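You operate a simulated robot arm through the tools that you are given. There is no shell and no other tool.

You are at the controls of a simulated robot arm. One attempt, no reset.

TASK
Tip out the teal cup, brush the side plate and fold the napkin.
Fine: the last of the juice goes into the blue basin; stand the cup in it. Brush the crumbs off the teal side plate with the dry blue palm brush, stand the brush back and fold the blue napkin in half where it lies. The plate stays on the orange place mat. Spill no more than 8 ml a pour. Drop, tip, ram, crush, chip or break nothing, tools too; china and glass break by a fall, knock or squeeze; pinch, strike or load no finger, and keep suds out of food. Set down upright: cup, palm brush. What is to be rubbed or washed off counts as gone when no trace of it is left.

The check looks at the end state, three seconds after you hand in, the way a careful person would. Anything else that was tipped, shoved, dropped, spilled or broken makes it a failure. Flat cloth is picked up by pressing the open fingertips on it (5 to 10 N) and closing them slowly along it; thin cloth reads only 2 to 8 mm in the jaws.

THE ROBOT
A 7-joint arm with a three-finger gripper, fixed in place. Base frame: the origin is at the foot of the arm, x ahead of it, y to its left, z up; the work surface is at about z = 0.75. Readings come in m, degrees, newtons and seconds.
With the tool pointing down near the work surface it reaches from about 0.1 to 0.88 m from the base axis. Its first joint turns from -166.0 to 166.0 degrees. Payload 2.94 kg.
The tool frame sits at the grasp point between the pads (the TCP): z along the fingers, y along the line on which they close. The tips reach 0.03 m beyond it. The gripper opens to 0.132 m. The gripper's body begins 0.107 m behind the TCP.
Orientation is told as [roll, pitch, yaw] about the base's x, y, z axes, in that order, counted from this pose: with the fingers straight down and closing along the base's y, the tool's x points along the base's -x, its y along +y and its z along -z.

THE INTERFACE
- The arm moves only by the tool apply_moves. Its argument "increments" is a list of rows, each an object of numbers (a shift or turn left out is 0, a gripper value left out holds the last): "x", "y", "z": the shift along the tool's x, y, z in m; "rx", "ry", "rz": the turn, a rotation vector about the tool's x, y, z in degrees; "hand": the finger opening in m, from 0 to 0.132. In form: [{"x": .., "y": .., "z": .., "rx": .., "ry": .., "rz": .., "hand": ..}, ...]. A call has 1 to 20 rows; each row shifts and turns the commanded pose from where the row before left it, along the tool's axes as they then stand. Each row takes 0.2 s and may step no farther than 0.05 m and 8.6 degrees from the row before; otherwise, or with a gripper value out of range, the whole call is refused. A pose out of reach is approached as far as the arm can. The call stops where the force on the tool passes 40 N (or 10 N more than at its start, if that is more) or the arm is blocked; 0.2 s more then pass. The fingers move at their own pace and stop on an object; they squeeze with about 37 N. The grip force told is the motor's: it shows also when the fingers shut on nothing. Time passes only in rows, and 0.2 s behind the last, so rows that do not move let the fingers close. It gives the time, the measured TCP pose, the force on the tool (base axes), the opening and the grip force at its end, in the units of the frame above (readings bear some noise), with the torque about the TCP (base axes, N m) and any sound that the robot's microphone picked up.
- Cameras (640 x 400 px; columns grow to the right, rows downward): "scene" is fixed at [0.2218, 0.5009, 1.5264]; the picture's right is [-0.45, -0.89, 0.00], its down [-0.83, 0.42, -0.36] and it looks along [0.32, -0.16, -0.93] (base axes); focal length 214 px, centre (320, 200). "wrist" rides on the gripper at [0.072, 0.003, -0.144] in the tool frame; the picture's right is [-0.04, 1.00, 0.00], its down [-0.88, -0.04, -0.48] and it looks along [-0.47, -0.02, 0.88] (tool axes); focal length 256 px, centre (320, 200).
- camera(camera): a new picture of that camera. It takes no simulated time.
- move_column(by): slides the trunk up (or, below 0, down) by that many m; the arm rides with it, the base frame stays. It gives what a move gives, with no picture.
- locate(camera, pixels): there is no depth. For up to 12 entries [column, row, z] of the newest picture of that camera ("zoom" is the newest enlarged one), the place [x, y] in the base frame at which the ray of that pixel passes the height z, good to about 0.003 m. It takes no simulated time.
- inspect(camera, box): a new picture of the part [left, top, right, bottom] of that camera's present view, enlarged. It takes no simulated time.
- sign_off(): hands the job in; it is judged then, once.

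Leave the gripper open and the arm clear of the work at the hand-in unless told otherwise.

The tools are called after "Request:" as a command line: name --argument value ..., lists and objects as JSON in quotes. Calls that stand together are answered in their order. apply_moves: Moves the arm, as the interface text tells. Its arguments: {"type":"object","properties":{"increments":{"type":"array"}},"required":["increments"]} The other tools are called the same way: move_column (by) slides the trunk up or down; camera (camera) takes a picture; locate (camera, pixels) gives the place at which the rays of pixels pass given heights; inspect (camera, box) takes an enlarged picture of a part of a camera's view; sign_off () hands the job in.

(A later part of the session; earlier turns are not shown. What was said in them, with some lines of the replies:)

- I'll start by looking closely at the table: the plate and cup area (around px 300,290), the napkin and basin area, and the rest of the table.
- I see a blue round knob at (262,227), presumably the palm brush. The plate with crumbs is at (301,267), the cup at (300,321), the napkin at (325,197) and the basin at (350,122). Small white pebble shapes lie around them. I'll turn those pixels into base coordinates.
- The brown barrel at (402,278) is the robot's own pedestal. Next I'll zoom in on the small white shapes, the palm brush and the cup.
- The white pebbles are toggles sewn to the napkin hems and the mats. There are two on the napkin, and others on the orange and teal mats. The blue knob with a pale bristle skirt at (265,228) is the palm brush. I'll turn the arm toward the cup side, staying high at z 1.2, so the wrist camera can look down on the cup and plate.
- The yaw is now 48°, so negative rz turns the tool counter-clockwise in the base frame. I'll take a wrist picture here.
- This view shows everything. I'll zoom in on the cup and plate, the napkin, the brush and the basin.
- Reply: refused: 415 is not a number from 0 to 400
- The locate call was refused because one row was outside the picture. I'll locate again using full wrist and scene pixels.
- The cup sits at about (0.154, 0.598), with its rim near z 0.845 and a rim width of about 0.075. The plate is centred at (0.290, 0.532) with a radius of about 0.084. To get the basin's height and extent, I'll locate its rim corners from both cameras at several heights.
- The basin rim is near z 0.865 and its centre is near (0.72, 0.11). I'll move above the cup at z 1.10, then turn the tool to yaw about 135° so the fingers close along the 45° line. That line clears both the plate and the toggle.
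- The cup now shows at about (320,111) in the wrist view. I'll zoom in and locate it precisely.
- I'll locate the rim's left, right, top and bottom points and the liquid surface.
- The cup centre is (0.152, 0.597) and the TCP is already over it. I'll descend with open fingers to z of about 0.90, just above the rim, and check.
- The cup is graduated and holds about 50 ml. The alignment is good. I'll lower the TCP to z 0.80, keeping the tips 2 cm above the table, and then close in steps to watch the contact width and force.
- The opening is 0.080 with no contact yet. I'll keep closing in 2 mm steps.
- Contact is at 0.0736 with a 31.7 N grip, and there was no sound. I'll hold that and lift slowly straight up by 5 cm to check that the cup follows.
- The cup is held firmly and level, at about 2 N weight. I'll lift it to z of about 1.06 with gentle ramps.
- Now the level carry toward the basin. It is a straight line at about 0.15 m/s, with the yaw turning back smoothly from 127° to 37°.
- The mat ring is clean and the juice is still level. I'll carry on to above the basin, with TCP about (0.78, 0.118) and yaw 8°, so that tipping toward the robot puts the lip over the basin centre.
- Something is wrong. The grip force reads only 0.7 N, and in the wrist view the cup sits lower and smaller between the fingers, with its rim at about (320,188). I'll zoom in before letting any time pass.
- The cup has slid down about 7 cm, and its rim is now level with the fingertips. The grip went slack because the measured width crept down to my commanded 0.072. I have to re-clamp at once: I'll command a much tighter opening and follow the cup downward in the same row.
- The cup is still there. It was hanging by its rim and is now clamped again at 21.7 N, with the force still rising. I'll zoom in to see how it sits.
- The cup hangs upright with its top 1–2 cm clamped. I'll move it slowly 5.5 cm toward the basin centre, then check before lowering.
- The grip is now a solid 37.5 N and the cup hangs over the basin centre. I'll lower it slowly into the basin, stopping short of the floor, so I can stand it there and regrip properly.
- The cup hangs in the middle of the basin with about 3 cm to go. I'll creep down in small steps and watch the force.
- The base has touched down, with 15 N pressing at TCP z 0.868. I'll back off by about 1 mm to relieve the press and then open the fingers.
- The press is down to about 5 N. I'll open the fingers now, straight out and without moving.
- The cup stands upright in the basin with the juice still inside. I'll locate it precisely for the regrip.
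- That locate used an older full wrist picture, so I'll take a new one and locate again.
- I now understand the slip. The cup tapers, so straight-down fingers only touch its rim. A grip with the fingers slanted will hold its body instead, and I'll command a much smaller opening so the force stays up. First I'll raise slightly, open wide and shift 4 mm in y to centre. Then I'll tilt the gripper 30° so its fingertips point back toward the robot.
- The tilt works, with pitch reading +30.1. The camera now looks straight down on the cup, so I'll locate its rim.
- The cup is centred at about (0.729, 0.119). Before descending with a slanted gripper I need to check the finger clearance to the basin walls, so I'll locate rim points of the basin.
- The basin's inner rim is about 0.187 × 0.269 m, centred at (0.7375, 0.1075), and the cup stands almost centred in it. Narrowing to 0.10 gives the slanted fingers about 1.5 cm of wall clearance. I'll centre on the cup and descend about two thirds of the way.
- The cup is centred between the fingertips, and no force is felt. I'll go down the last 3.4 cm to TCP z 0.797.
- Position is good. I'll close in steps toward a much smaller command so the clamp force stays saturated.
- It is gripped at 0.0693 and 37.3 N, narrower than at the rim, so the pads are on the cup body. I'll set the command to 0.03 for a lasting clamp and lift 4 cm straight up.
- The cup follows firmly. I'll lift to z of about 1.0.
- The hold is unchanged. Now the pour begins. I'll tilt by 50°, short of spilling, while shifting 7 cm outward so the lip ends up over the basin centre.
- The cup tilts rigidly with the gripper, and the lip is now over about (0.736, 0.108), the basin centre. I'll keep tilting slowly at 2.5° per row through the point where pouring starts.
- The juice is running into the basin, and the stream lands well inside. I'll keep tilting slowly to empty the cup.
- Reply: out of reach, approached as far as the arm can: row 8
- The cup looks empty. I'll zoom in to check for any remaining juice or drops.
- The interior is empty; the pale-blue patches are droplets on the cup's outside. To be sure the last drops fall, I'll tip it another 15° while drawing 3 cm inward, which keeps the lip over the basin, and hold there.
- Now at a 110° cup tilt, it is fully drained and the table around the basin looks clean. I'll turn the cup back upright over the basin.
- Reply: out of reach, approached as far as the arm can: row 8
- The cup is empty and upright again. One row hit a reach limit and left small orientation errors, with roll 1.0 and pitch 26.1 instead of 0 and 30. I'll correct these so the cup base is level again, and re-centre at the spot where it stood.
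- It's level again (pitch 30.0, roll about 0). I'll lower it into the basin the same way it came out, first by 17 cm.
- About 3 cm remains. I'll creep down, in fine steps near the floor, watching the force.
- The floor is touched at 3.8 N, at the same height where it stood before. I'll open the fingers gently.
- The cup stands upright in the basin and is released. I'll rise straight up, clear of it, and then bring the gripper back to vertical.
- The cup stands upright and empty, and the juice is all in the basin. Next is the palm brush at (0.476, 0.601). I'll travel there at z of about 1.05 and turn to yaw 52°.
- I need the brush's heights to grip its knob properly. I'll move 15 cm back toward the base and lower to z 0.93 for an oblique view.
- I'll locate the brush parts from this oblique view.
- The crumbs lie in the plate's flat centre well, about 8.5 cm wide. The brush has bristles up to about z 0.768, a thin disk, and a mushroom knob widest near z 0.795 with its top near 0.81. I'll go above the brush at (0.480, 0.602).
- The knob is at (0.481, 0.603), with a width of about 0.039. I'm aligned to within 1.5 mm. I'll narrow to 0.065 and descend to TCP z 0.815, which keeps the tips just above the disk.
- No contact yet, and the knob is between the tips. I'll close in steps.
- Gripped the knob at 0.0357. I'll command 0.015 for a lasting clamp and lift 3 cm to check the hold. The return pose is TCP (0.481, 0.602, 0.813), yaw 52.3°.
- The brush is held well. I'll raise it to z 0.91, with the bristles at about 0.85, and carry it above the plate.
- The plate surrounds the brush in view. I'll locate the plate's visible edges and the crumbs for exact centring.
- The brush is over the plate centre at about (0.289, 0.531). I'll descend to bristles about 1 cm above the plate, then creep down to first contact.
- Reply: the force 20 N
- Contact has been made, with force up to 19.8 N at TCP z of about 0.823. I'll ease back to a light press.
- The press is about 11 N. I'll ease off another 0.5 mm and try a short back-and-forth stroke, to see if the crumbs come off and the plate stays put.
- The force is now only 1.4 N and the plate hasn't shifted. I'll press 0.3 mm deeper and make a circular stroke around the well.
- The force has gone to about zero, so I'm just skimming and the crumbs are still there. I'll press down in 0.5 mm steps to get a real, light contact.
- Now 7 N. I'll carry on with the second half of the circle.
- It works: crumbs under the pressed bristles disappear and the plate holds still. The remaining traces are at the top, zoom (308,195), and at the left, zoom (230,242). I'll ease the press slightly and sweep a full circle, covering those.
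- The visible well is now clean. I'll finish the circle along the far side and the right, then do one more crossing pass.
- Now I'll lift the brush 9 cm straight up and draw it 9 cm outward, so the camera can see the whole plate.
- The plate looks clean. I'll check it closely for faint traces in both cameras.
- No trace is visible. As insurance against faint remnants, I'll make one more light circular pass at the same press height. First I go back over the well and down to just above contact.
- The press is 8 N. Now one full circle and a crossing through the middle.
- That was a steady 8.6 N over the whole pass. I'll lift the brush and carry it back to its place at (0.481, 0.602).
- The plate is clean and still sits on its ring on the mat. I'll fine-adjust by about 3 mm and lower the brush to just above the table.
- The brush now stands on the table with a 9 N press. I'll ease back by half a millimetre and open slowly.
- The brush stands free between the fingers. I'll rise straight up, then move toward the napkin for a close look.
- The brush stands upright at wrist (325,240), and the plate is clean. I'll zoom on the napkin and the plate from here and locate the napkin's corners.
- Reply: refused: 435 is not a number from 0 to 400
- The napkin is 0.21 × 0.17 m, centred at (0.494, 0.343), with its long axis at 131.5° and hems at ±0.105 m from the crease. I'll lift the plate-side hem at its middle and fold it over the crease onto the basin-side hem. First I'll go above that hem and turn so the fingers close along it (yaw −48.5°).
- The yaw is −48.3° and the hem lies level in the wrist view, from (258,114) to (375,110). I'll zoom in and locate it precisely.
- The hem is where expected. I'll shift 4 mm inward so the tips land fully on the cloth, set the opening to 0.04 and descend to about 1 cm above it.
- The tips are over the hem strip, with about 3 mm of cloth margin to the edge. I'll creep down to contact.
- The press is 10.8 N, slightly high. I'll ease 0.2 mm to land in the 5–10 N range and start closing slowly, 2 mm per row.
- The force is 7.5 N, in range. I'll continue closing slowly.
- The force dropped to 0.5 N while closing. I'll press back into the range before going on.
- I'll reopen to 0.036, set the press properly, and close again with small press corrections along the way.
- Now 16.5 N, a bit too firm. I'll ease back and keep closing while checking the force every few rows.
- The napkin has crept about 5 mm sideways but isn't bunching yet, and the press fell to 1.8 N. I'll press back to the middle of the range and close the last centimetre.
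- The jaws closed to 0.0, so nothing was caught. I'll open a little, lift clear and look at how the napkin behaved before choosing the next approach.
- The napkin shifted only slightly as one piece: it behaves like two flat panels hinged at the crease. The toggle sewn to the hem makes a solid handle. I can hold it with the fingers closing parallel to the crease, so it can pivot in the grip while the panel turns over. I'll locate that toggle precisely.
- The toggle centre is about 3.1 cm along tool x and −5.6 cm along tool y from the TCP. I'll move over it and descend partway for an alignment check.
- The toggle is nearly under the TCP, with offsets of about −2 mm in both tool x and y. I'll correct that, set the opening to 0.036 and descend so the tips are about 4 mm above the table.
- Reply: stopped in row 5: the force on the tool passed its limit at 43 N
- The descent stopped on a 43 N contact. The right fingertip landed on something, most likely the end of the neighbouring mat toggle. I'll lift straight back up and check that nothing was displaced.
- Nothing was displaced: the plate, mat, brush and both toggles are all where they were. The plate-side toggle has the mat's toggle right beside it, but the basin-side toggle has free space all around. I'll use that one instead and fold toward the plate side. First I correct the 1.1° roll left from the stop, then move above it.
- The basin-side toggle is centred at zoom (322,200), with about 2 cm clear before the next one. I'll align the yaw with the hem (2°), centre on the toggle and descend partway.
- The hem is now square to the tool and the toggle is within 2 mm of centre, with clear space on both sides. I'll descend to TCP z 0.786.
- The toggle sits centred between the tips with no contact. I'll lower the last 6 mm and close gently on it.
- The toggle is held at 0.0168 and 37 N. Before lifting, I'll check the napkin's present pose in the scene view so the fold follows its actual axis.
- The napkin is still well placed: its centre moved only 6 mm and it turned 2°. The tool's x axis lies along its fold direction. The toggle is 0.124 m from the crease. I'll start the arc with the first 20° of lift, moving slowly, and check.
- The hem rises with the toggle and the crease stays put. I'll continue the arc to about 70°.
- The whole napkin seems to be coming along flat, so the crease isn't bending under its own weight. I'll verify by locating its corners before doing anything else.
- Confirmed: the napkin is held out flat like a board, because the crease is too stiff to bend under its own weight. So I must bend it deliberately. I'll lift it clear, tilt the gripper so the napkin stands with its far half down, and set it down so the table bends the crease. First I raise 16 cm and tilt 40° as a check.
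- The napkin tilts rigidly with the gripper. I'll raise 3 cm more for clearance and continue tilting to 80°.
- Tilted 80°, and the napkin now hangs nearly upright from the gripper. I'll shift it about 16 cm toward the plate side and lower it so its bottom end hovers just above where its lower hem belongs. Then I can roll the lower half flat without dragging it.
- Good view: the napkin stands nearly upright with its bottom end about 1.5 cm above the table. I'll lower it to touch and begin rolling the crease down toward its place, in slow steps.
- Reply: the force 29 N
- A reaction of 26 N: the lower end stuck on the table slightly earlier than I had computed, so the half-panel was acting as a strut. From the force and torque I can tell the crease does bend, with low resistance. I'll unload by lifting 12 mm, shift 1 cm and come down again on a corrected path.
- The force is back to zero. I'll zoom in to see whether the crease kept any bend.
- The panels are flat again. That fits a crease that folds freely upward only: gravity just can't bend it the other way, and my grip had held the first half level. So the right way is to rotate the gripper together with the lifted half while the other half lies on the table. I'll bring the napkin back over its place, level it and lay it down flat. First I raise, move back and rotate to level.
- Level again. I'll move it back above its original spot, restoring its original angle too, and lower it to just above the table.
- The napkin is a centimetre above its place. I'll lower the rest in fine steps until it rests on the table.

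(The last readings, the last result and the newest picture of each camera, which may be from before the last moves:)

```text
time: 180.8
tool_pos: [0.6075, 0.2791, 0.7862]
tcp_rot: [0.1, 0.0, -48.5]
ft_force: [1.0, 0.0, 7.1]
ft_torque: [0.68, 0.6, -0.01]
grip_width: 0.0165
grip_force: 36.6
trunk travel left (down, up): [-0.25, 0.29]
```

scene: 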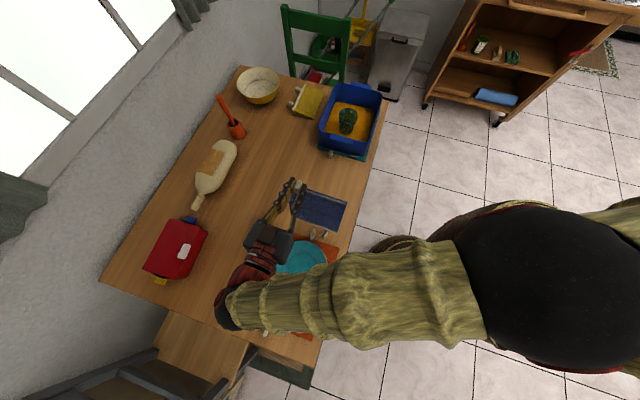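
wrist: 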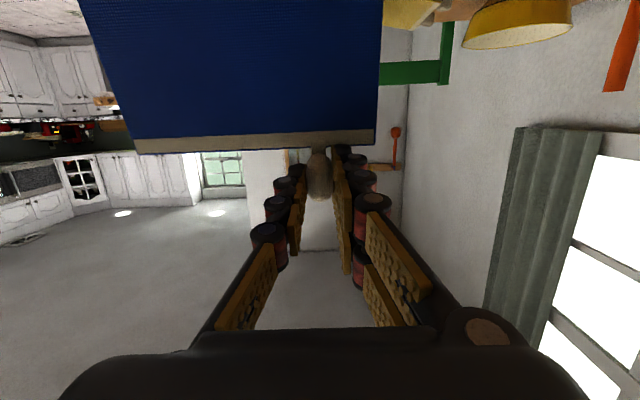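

It's resting on the table, and I feel 7 N. I'll open the fingers to release the toggle, then check the clearance for a re-grip.

Request:
apply_moves --increments '[{"hand": 0.018}, {"hand": 0.021}, {"hand": 0.026}, {"hand": 0.034}, {"hand": 0.038}, {}]'

Request:
inspect --camera "scene" --box '[260, 130, 380, 270]'

Request:
inspect --camera "wrist" --box '[230, 80, 410, 240]'

```text
time: 182.2
tool_pos: [0.6077, 0.2805, 0.7852]
tcp_rot: [0.0, 0.0, -48.6]
ft_force: [0.4, 0.4, 0.3]
ft_torque: [-0.01, 0.03, 0.0]
grip_width: 0.0381
grip_force: 0.0
trunk travel left (down, up): [-0.25, 0.29]
```

```text
2.86 times, centred on (320, 200) of scene
```

zoom: 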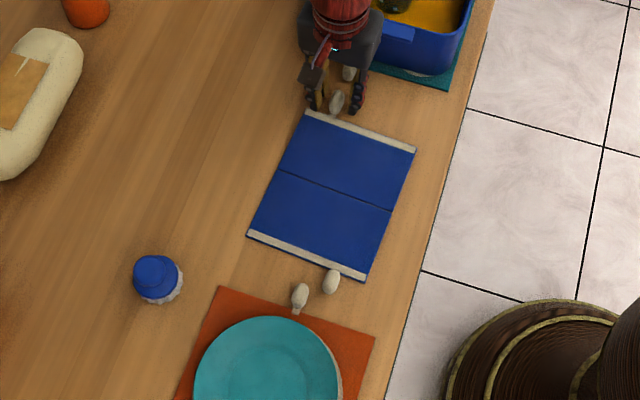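

```text
2.50 times, centred on (320, 160) of wrist
```

zoom: 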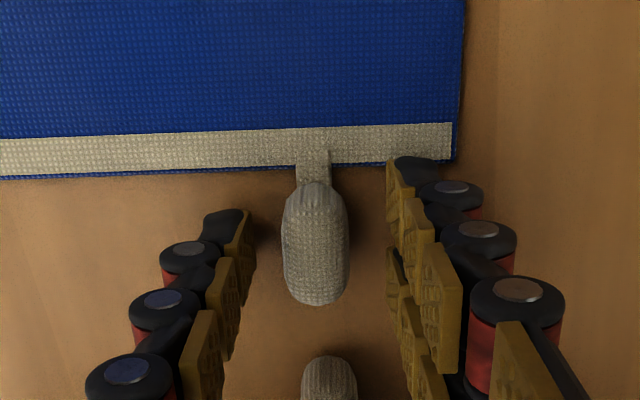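

The napkin lies flat at its place again. Now I'll re-grip the same toggle with the gripper pre-tilted 12° toward the basin, so that rotating to about −88° carries the panel past vertical. I back off 6 mm, tilt, and re-centre on the toggle.

Request:
apply_moves --increments '[{"z": -0.006, "y": -0.001}, {"ry": 6}, {"ry": 6}, {"x": -0.0061}, {"z": 0.0021}, {}]'

Request:
inspect --camera "wrist" --box '[230, 80, 410, 240]'

Request:
inspect --camera "scene" --box '[300, 120, 380, 190]'

```text
time: 183.6
tool_pos: [0.6117, 0.2752, 0.7891]
tcp_rot: [-0.1, 11.9, -48.6]
ft_force: [-0.1, 0.0, -0.4]
ft_torque: [0.0, 0.0, 0.0]
grip_width: 0.0381
grip_force: 0.0
trunk travel left (down, up): [-0.25, 0.29]
```

```text
2.50 times, centred on (320, 160) of wrist
```

zoom: 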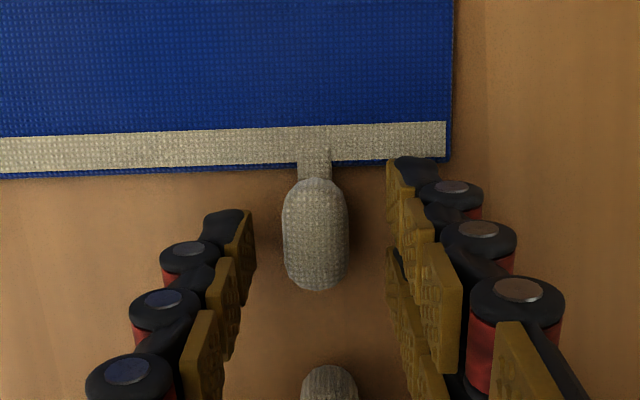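

```text
5.71 times, centred on (340, 155) of scene
```

zoom: 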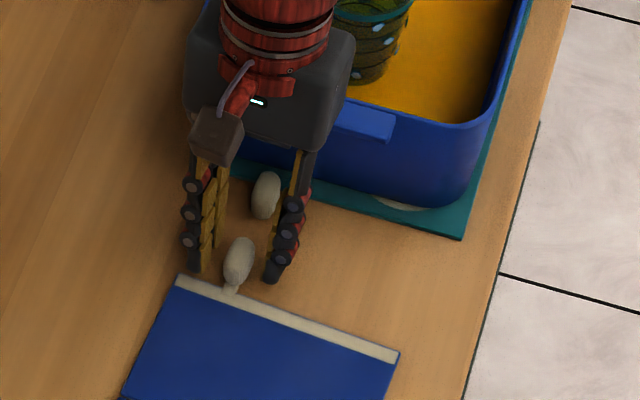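

No contact and the toggle is centred. I'll close on it.

Request:
apply_moves --increments '[{"hand": 0.03}, {"hand": 0.025}, {"hand": 0.021}, {"hand": 0.017}, {"hand": 0.012}, {"hand": 0.006}, {}]'

Request:
inspect --camera "wrist" --box '[230, 80, 410, 240]'

```text
time: 185.2
tool_pos: [0.6106, 0.2753, 0.7891]
tcp_rot: [0.1, 12.0, -48.6]
ft_force: [0.6, -0.2, -0.6]
ft_torque: [-0.03, -0.05, -0.01]
grip_width: 0.0169
grip_force: 37.0
trunk travel left (down, up): [-0.25, 0.29]
```

```text
2.50 times, centred on (320, 160) of wrist
```

zoom: 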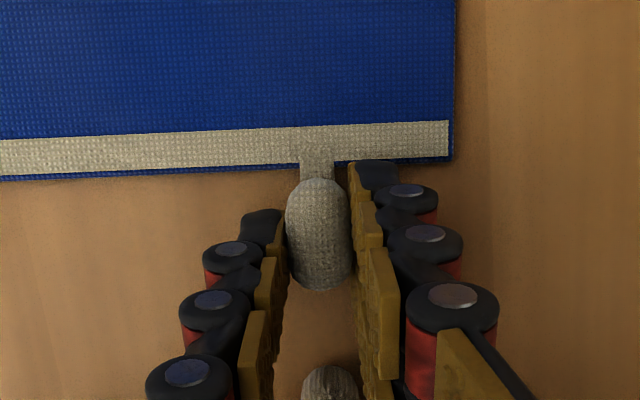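

Gripped at 0.0169. Now the true fold: each row turns the gripper 4° and moves it along the matching arc around the crease, so the second half can stay on the table. I'll do the first 24°, then check.

Request:
apply_moves --increments '[{"x": 0.0045, "z": -0.0081, "ry": -4}, {"x": 0.0045, "z": -0.0081, "ry": -4}, {"x": 0.0045, "z": -0.0081, "ry": -4}, {"x": 0.0045, "z": -0.0081, "ry": -4}, {"x": 0.0045, "z": -0.0081, "ry": -4}, {"x": 0.0045, "z": -0.0081, "ry": -4}, {}]'

Request:
inspect --camera "scene" --box '[270, 140, 370, 250]'

```text
time: 186.8
tool_pos: [0.5932, 0.2937, 0.8382]
tcp_rot: [0.0, -12.0, -48.5]
ft_force: [-0.1, -0.2, 2.6]
ft_torque: [0.1, 0.04, -0.01]
grip_width: 0.0166
grip_force: 37.0
trunk travel left (down, up): [-0.25, 0.29]
```

```text
3.64 times, centred on (320, 195) of scene
```

zoom: 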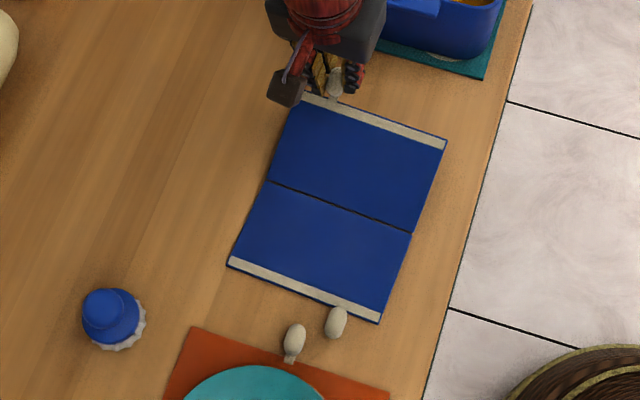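

It works: the crease bends freely, with the lower half staying flat on the table and only 2.6 N felt. I'll continue another 40°.

Request:
apply_moves --increments '[{"x": 0.0045, "z": -0.0082, "ry": -4}, {"x": 0.0045, "z": -0.0082, "ry": -4}, {"x": 0.0045, "z": -0.0082, "ry": -4}, {"x": 0.0045, "z": -0.0082, "ry": -4}, {"x": 0.0045, "z": -0.0081, "ry": -4}, {"x": 0.0045, "z": -0.0081, "ry": -4}, {"x": 0.0045, "z": -0.0081, "ry": -4}, {"x": 0.0045, "z": -0.0081, "ry": -4}, {"x": 0.0045, "z": -0.0081, "ry": -4}, {"x": 0.0045, "z": -0.0081, "ry": -4}, {}]'

Request:
inspect --camera "scene" --box '[260, 140, 370, 260]'

Request:
camera --camera "scene"

```text
time: 189.2
tool_pos: [0.5409, 0.3531, 0.8858]
tcp_rot: [0.0, -52.0, -48.7]
ft_force: [2.8, -1.6, 8.6]
ft_torque: [-0.14, -0.2, 0.01]
grip_width: 0.0168
grip_force: 37.0
trunk travel left (down, up): [-0.25, 0.29]
```

```text
3.33 times, centred on (315, 200) of scene
```

zoom: 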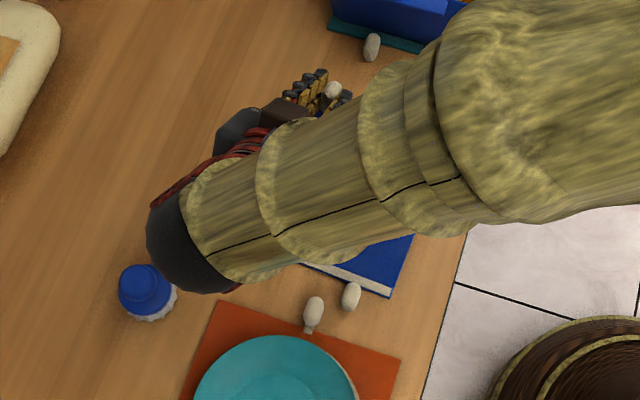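

```text
taken
```

scene: 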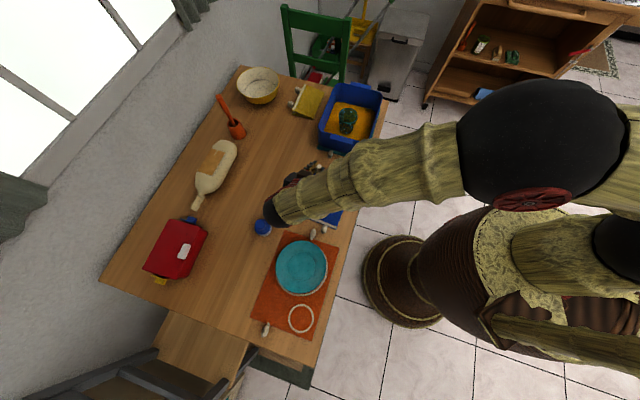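

The press rose to 8.6 N along the lifted panel, because my radius is about 3 mm short. I'll relieve that and continue 24° more, to about 88°.

Request:
apply_moves --increments '[{"x": -0.003}, {"x": 0.0045, "z": -0.0083, "ry": -4}, {"x": 0.0045, "z": -0.0083, "ry": -4}, {"x": 0.0045, "z": -0.0083, "ry": -4}, {"x": 0.0045, "z": -0.0083, "ry": -4}, {"x": 0.0045, "z": -0.0083, "ry": -4}, {"x": 0.0045, "z": -0.0083, "ry": -4}, {}]'

Request:
camera --camera "scene"

Request:
inspect --camera "scene" --box '[240, 140, 370, 290]'

Request:
camera --camera "wrist"

```text
time: 191.0
tool_pos: [0.506, 0.3934, 0.886]
tcp_rot: [0.1, -76.0, -48.6]
ft_force: [1.6, -0.1, 0.3]
ft_torque: [0.0, 0.02, -0.01]
grip_width: 0.017
grip_force: 36.5
trunk travel left (down, up): [-0.25, 0.29]
```

```text
taken
```

scene: 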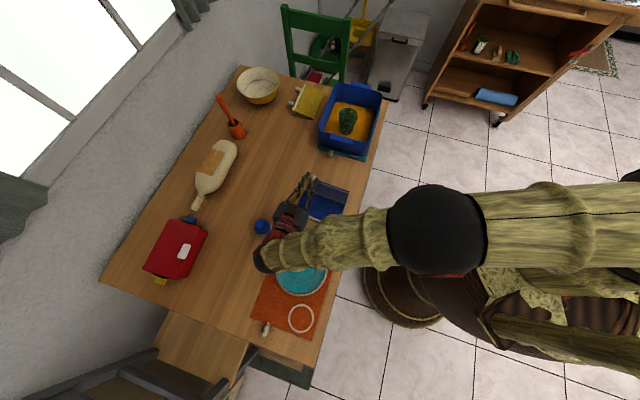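

```text
2.67 times, centred on (305, 215) of scene
```

zoom: 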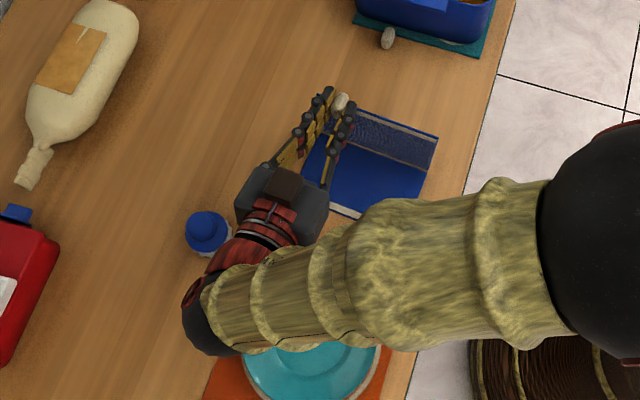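

```text
taken
```

wrist: 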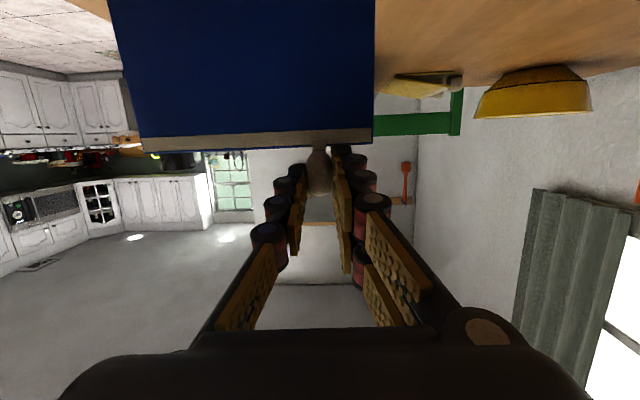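

The panel now stands vertical and the other half lies flat, with no force felt. All clearances look fine: the brush is 12 cm to the side and lower, and the plate is well below. I'll go 12° further, past vertical.

Request:
apply_moves --increments '[{"x": 0.0045, "z": -0.0083, "ry": -4}, {"x": 0.0045, "z": -0.0083, "ry": -4}, {"x": 0.0045, "z": -0.0083, "ry": -4}, {}]'

Request:
inspect --camera "scene" --box '[250, 150, 370, 280]'

Request:
camera --camera "wrist"

```text
time: 192.0
tool_pos: [0.4877, 0.4143, 0.8791]
tcp_rot: [-0.2, -88.0, -48.5]
ft_force: [-0.1, -0.6, 0.6]
ft_torque: [0.01, -0.01, -0.01]
grip_width: 0.0168
grip_force: 37.2
trunk travel left (down, up): [-0.25, 0.29]
```

```text
3.08 times, centred on (310, 215) of scene
```

zoom: 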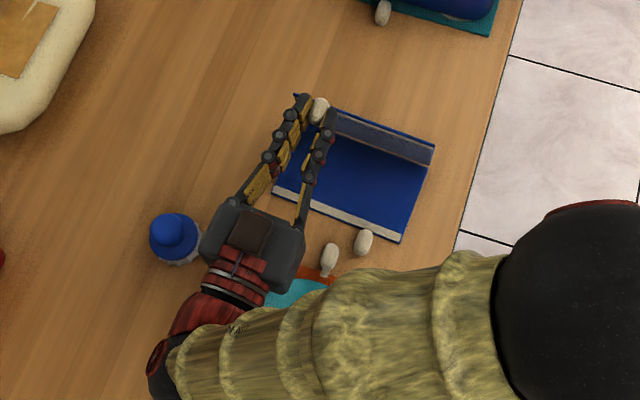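

```text
taken
```

wrist: 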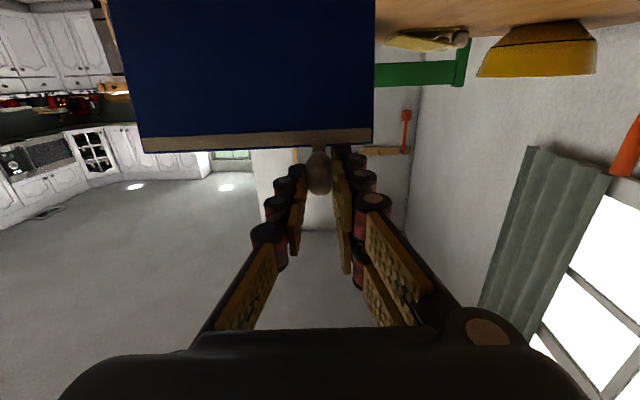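

The panel is about 10° past vertical. I'll turn one more step, then open the fingers so it falls gently over onto the other half. The gripper sits above the fall path.

Request:
apply_moves --increments '[{"x": 0.0045, "z": -0.0083, "ry": -4}, {}, {"hand": 0.018}, {"hand": 0.022}, {"hand": 0.03}, {"hand": 0.04}, {}, {}]'

Request:
inspect --camera "scene" --box '[250, 150, 370, 280]'

Request:
camera --camera "wrist"

```text
time: 193.8
tool_pos: [0.4827, 0.4213, 0.8733]
tcp_rot: [179.8, -88.0, 131.6]
ft_force: [0.5, 0.4, 1.9]
ft_torque: [0.19, 0.16, -0.02]
grip_width: 0.0399
grip_force: 0.0
trunk travel left (down, up): [-0.25, 0.29]
```

```text
3.08 times, centred on (310, 215) of scene
```

zoom: 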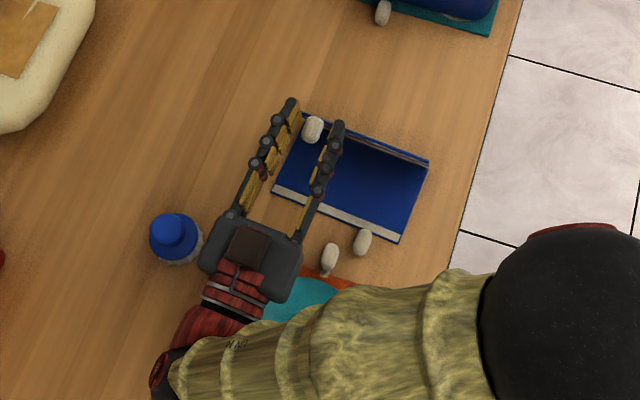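

```text
taken
```

wrist: 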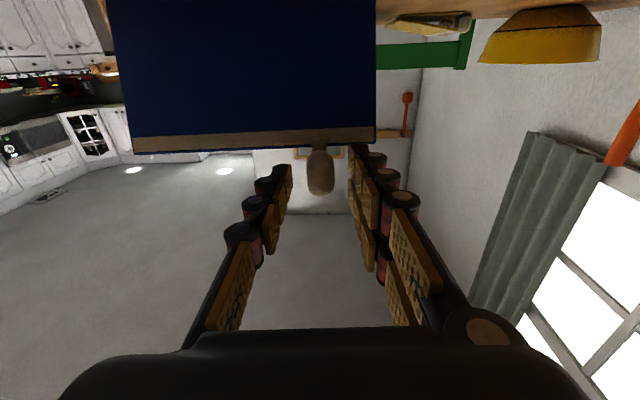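

The panel is released but still leaning, probably held by the underside of the fingers. I also feel a slight upward touch (1.9 N) under the gripper. I'll raise the gripper straight up a few centimetres to clear both.

Request:
apply_moves --increments '[{"x": -0.01}, {"x": -0.015}, {"x": -0.015}, {}]'

Request:
inspect --camera "scene" --box '[250, 150, 370, 280]'

Request:
camera --camera "wrist"

```text
time: 194.8
tool_pos: [0.4816, 0.4217, 0.9121]
tcp_rot: [-179.5, -88.0, 130.8]
ft_force: [0.7, 0.3, 0.2]
ft_torque: [0.02, 0.0, -0.01]
grip_width: 0.04
grip_force: 0.0
trunk travel left (down, up): [-0.25, 0.29]
```

```text
3.08 times, centred on (310, 215) of scene
```

zoom: 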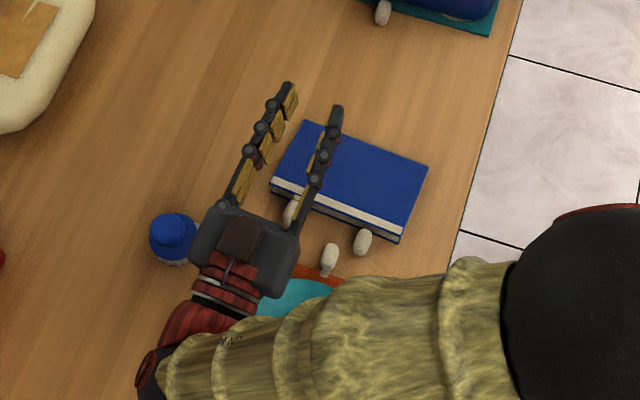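

```text
taken
```

wrist: 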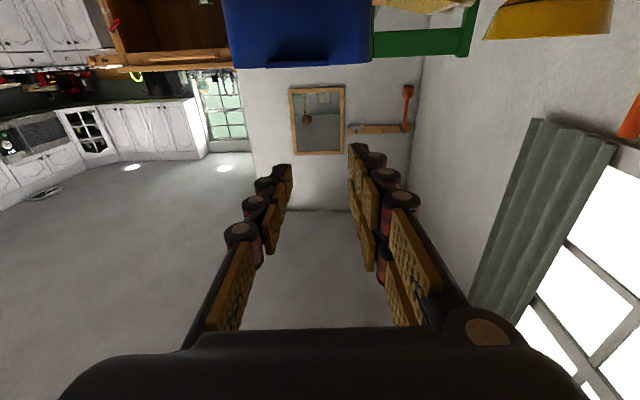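

The panel fell over, and the napkin is folded in half. I'll raise the gripper well clear and turn it back upright for a proper look.

Request:
apply_moves --increments '[{"x": -0.02}, {"x": -0.035}, {"x": -0.035}, {"x": -0.035}, {"x": -0.025}, {"ry": 6}, {"ry": 8}, {"ry": 8}, {"ry": 8}, {"ry": 8}, {"ry": 8}, {"ry": 8}, {"ry": 8}, {"ry": 8}, {"ry": 8}, {"ry": 8}, {"ry": 6}, {}]'

Request:
camera --camera "scene"

Request:
camera --camera "wrist"

Request:
inspect --camera "scene" --box '[270, 150, 370, 260]'

```text
time: 198.6
tool_pos: [0.4799, 0.4255, 1.0646]
tcp_rot: [0.0, 0.1, -48.6]
ft_force: [0.2, 0.2, -0.4]
ft_torque: [0.0, 0.0, 0.0]
grip_width: 0.04
grip_force: 0.2
trunk travel left (down, up): [-0.25, 0.29]
```

```text
taken
```

scene: 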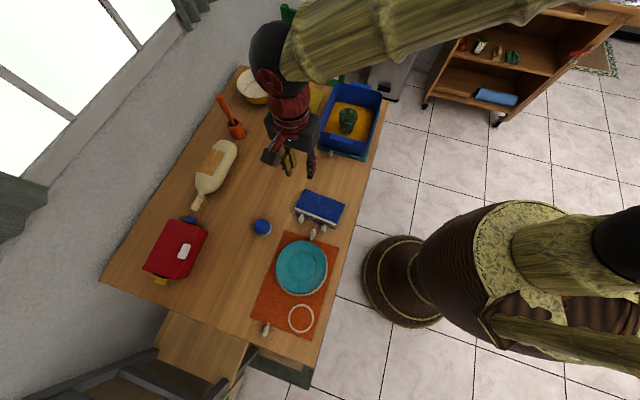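

```text
taken
```

wrist: 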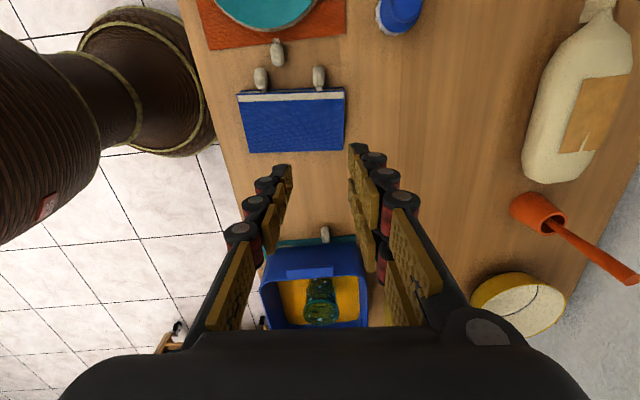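

```text
3.64 times, centred on (320, 205) of scene
```

zoom: 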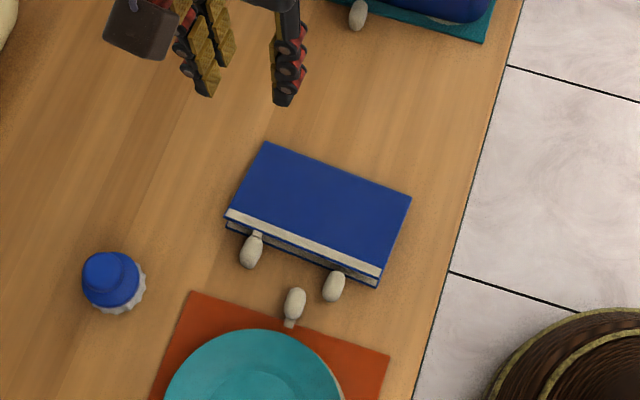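

The napkin is folded in half in its place, with both toggles side by side like the already-folded yellow cloth. Now I'll check the plate, brush, cup and table surfaces closely.

Request:
inspect --camera "scene" --box '[245, 215, 345, 345]'

Request:
inspect --camera "scene" --box '[310, 75, 395, 165]'

Request:
inspect --camera "wrist" --box '[180, 0, 430, 170]'

Request:
inspect --camera "wrist" --box '[230, 220, 410, 340]'

```text
3.08 times, centred on (295, 280) of scene
```

zoom: 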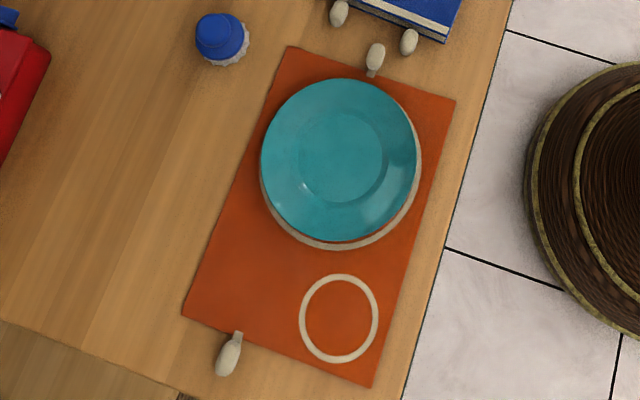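

```text
4.44 times, centred on (352, 120) of scene
```

zoom: 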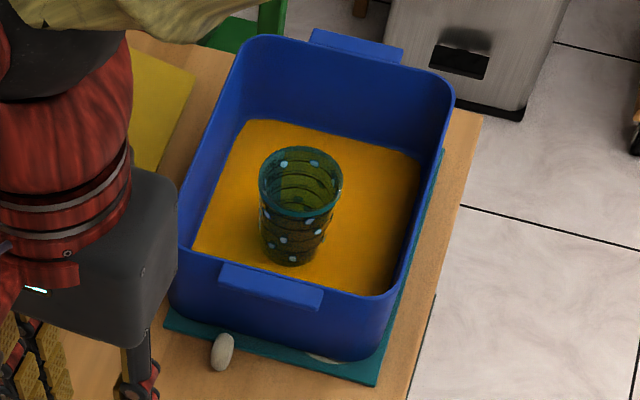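

```text
2.35 times, centred on (305, 85) of wrist
```

zoom: 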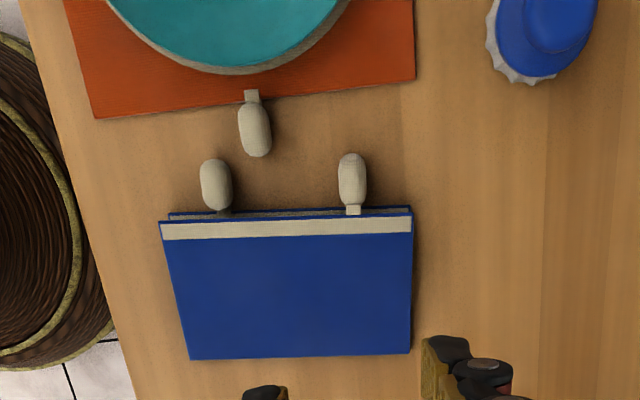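

```text
3.33 times, centred on (320, 280) of wrist
```

zoom: 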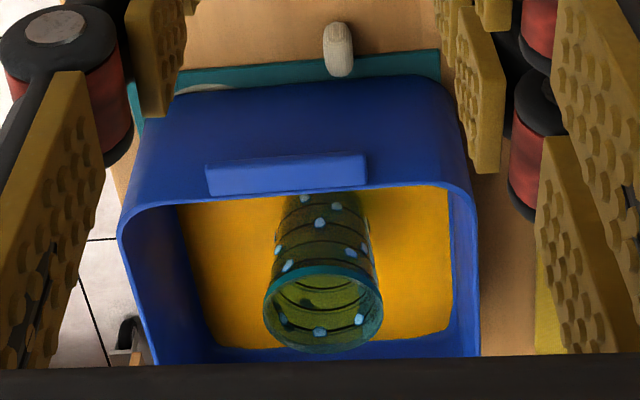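

Everything is in order. One last close look at the plate's surface for any trace of crumbs, and at the brush.

Request:
inspect --camera "scene" --box '[280, 245, 325, 290]'

Request:
inspect --camera "scene" --box '[245, 210, 280, 245]'

```text
8.89 times, centred on (302, 268) of scene
```

zoom: 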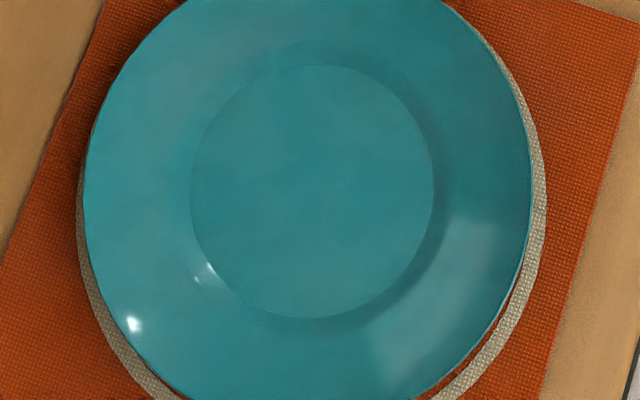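

```text
11.43 times, centred on (262, 228) of scene
```

zoom: 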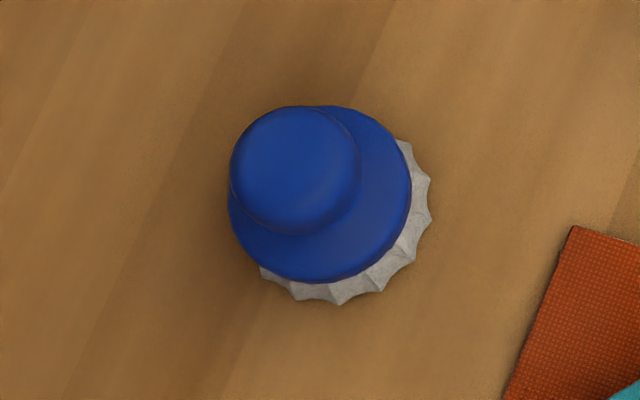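

The plate is spotless and the brush stands upright in its place. I'll open the gripper fully and raise the arm clear of the table.

Request:
apply_moves --increments '[{"z": -0.03, "hand": 0.06}, {"z": -0.04, "hand": 0.09}, {"z": -0.04, "hand": 0.12}, {"z": -0.03, "hand": 0.132}, {}, {}]'

Request:
camera --camera "scene"

```text
time: 200.0
tool_pos: [0.479, 0.4251, 1.2034]
tcp_rot: [-0.1, 0.0, -48.7]
ft_force: [-0.1, 0.6, -0.7]
ft_torque: [-0.01, 0.0, -0.02]
grip_width: 0.1299
grip_force: 0.0
trunk travel left (down, up): [-0.25, 0.29]
```

```text
taken
```

scene: 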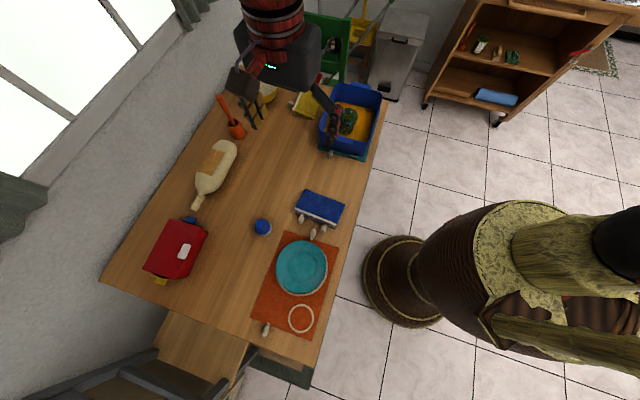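

The work is finished:
- **Cup:** empty and standing upright in the blue basin, with the juice in the basin.
- **Plate:** clean and still on the orange mat.
- **Brush:** standing back in its place.
- **Napkin:** folded in half where it lies.

The gripper is open and the arm is high and clear, so I'm handing in.

Request:
sign_off

```text
The job is handed in.
```

The job is handed in. At my last look before hand-in everything asked for was done, but I haven't seen the check's result.

- **Cup:** It is empty and stands upright in the blue basin. All the juice I could see went into the basin, with no spill on the table.
- **Plate:** The crumbs are gone with no trace visible, and the plate is still on its ring on the orange mat.
- **Brush:** It stands upright, back where it was.
- **Napkin:** It is folded in half within about a centimetre of where it lay. A small gap remains at the hem because the sewn-on toggle lies under the upper half.

Four things went less than smoothly:

- **Cup slip:** On the first carry the cup slid about 7 cm through the fingers and hung by its rim. I re-clamped it before it fell, set it in the basin and gripped it again properly.
- **Hard contact:** While reaching for the napkin's first toggle, a fingertip pressed on something at 43 N, most likely the orange mat's toggle. Nothing moved or looked damaged afterwards.
- **Napkin lifted:** My first fold attempts lifted the whole napkin off the table, and at one point its end pressed on the table at 26 N. I laid it back in place before folding it.
- **Light touch:** During the fold something touched the underside of the gripper at about 2 N, possibly the plate rim. The plate looked unmoved and undamaged afterwards.
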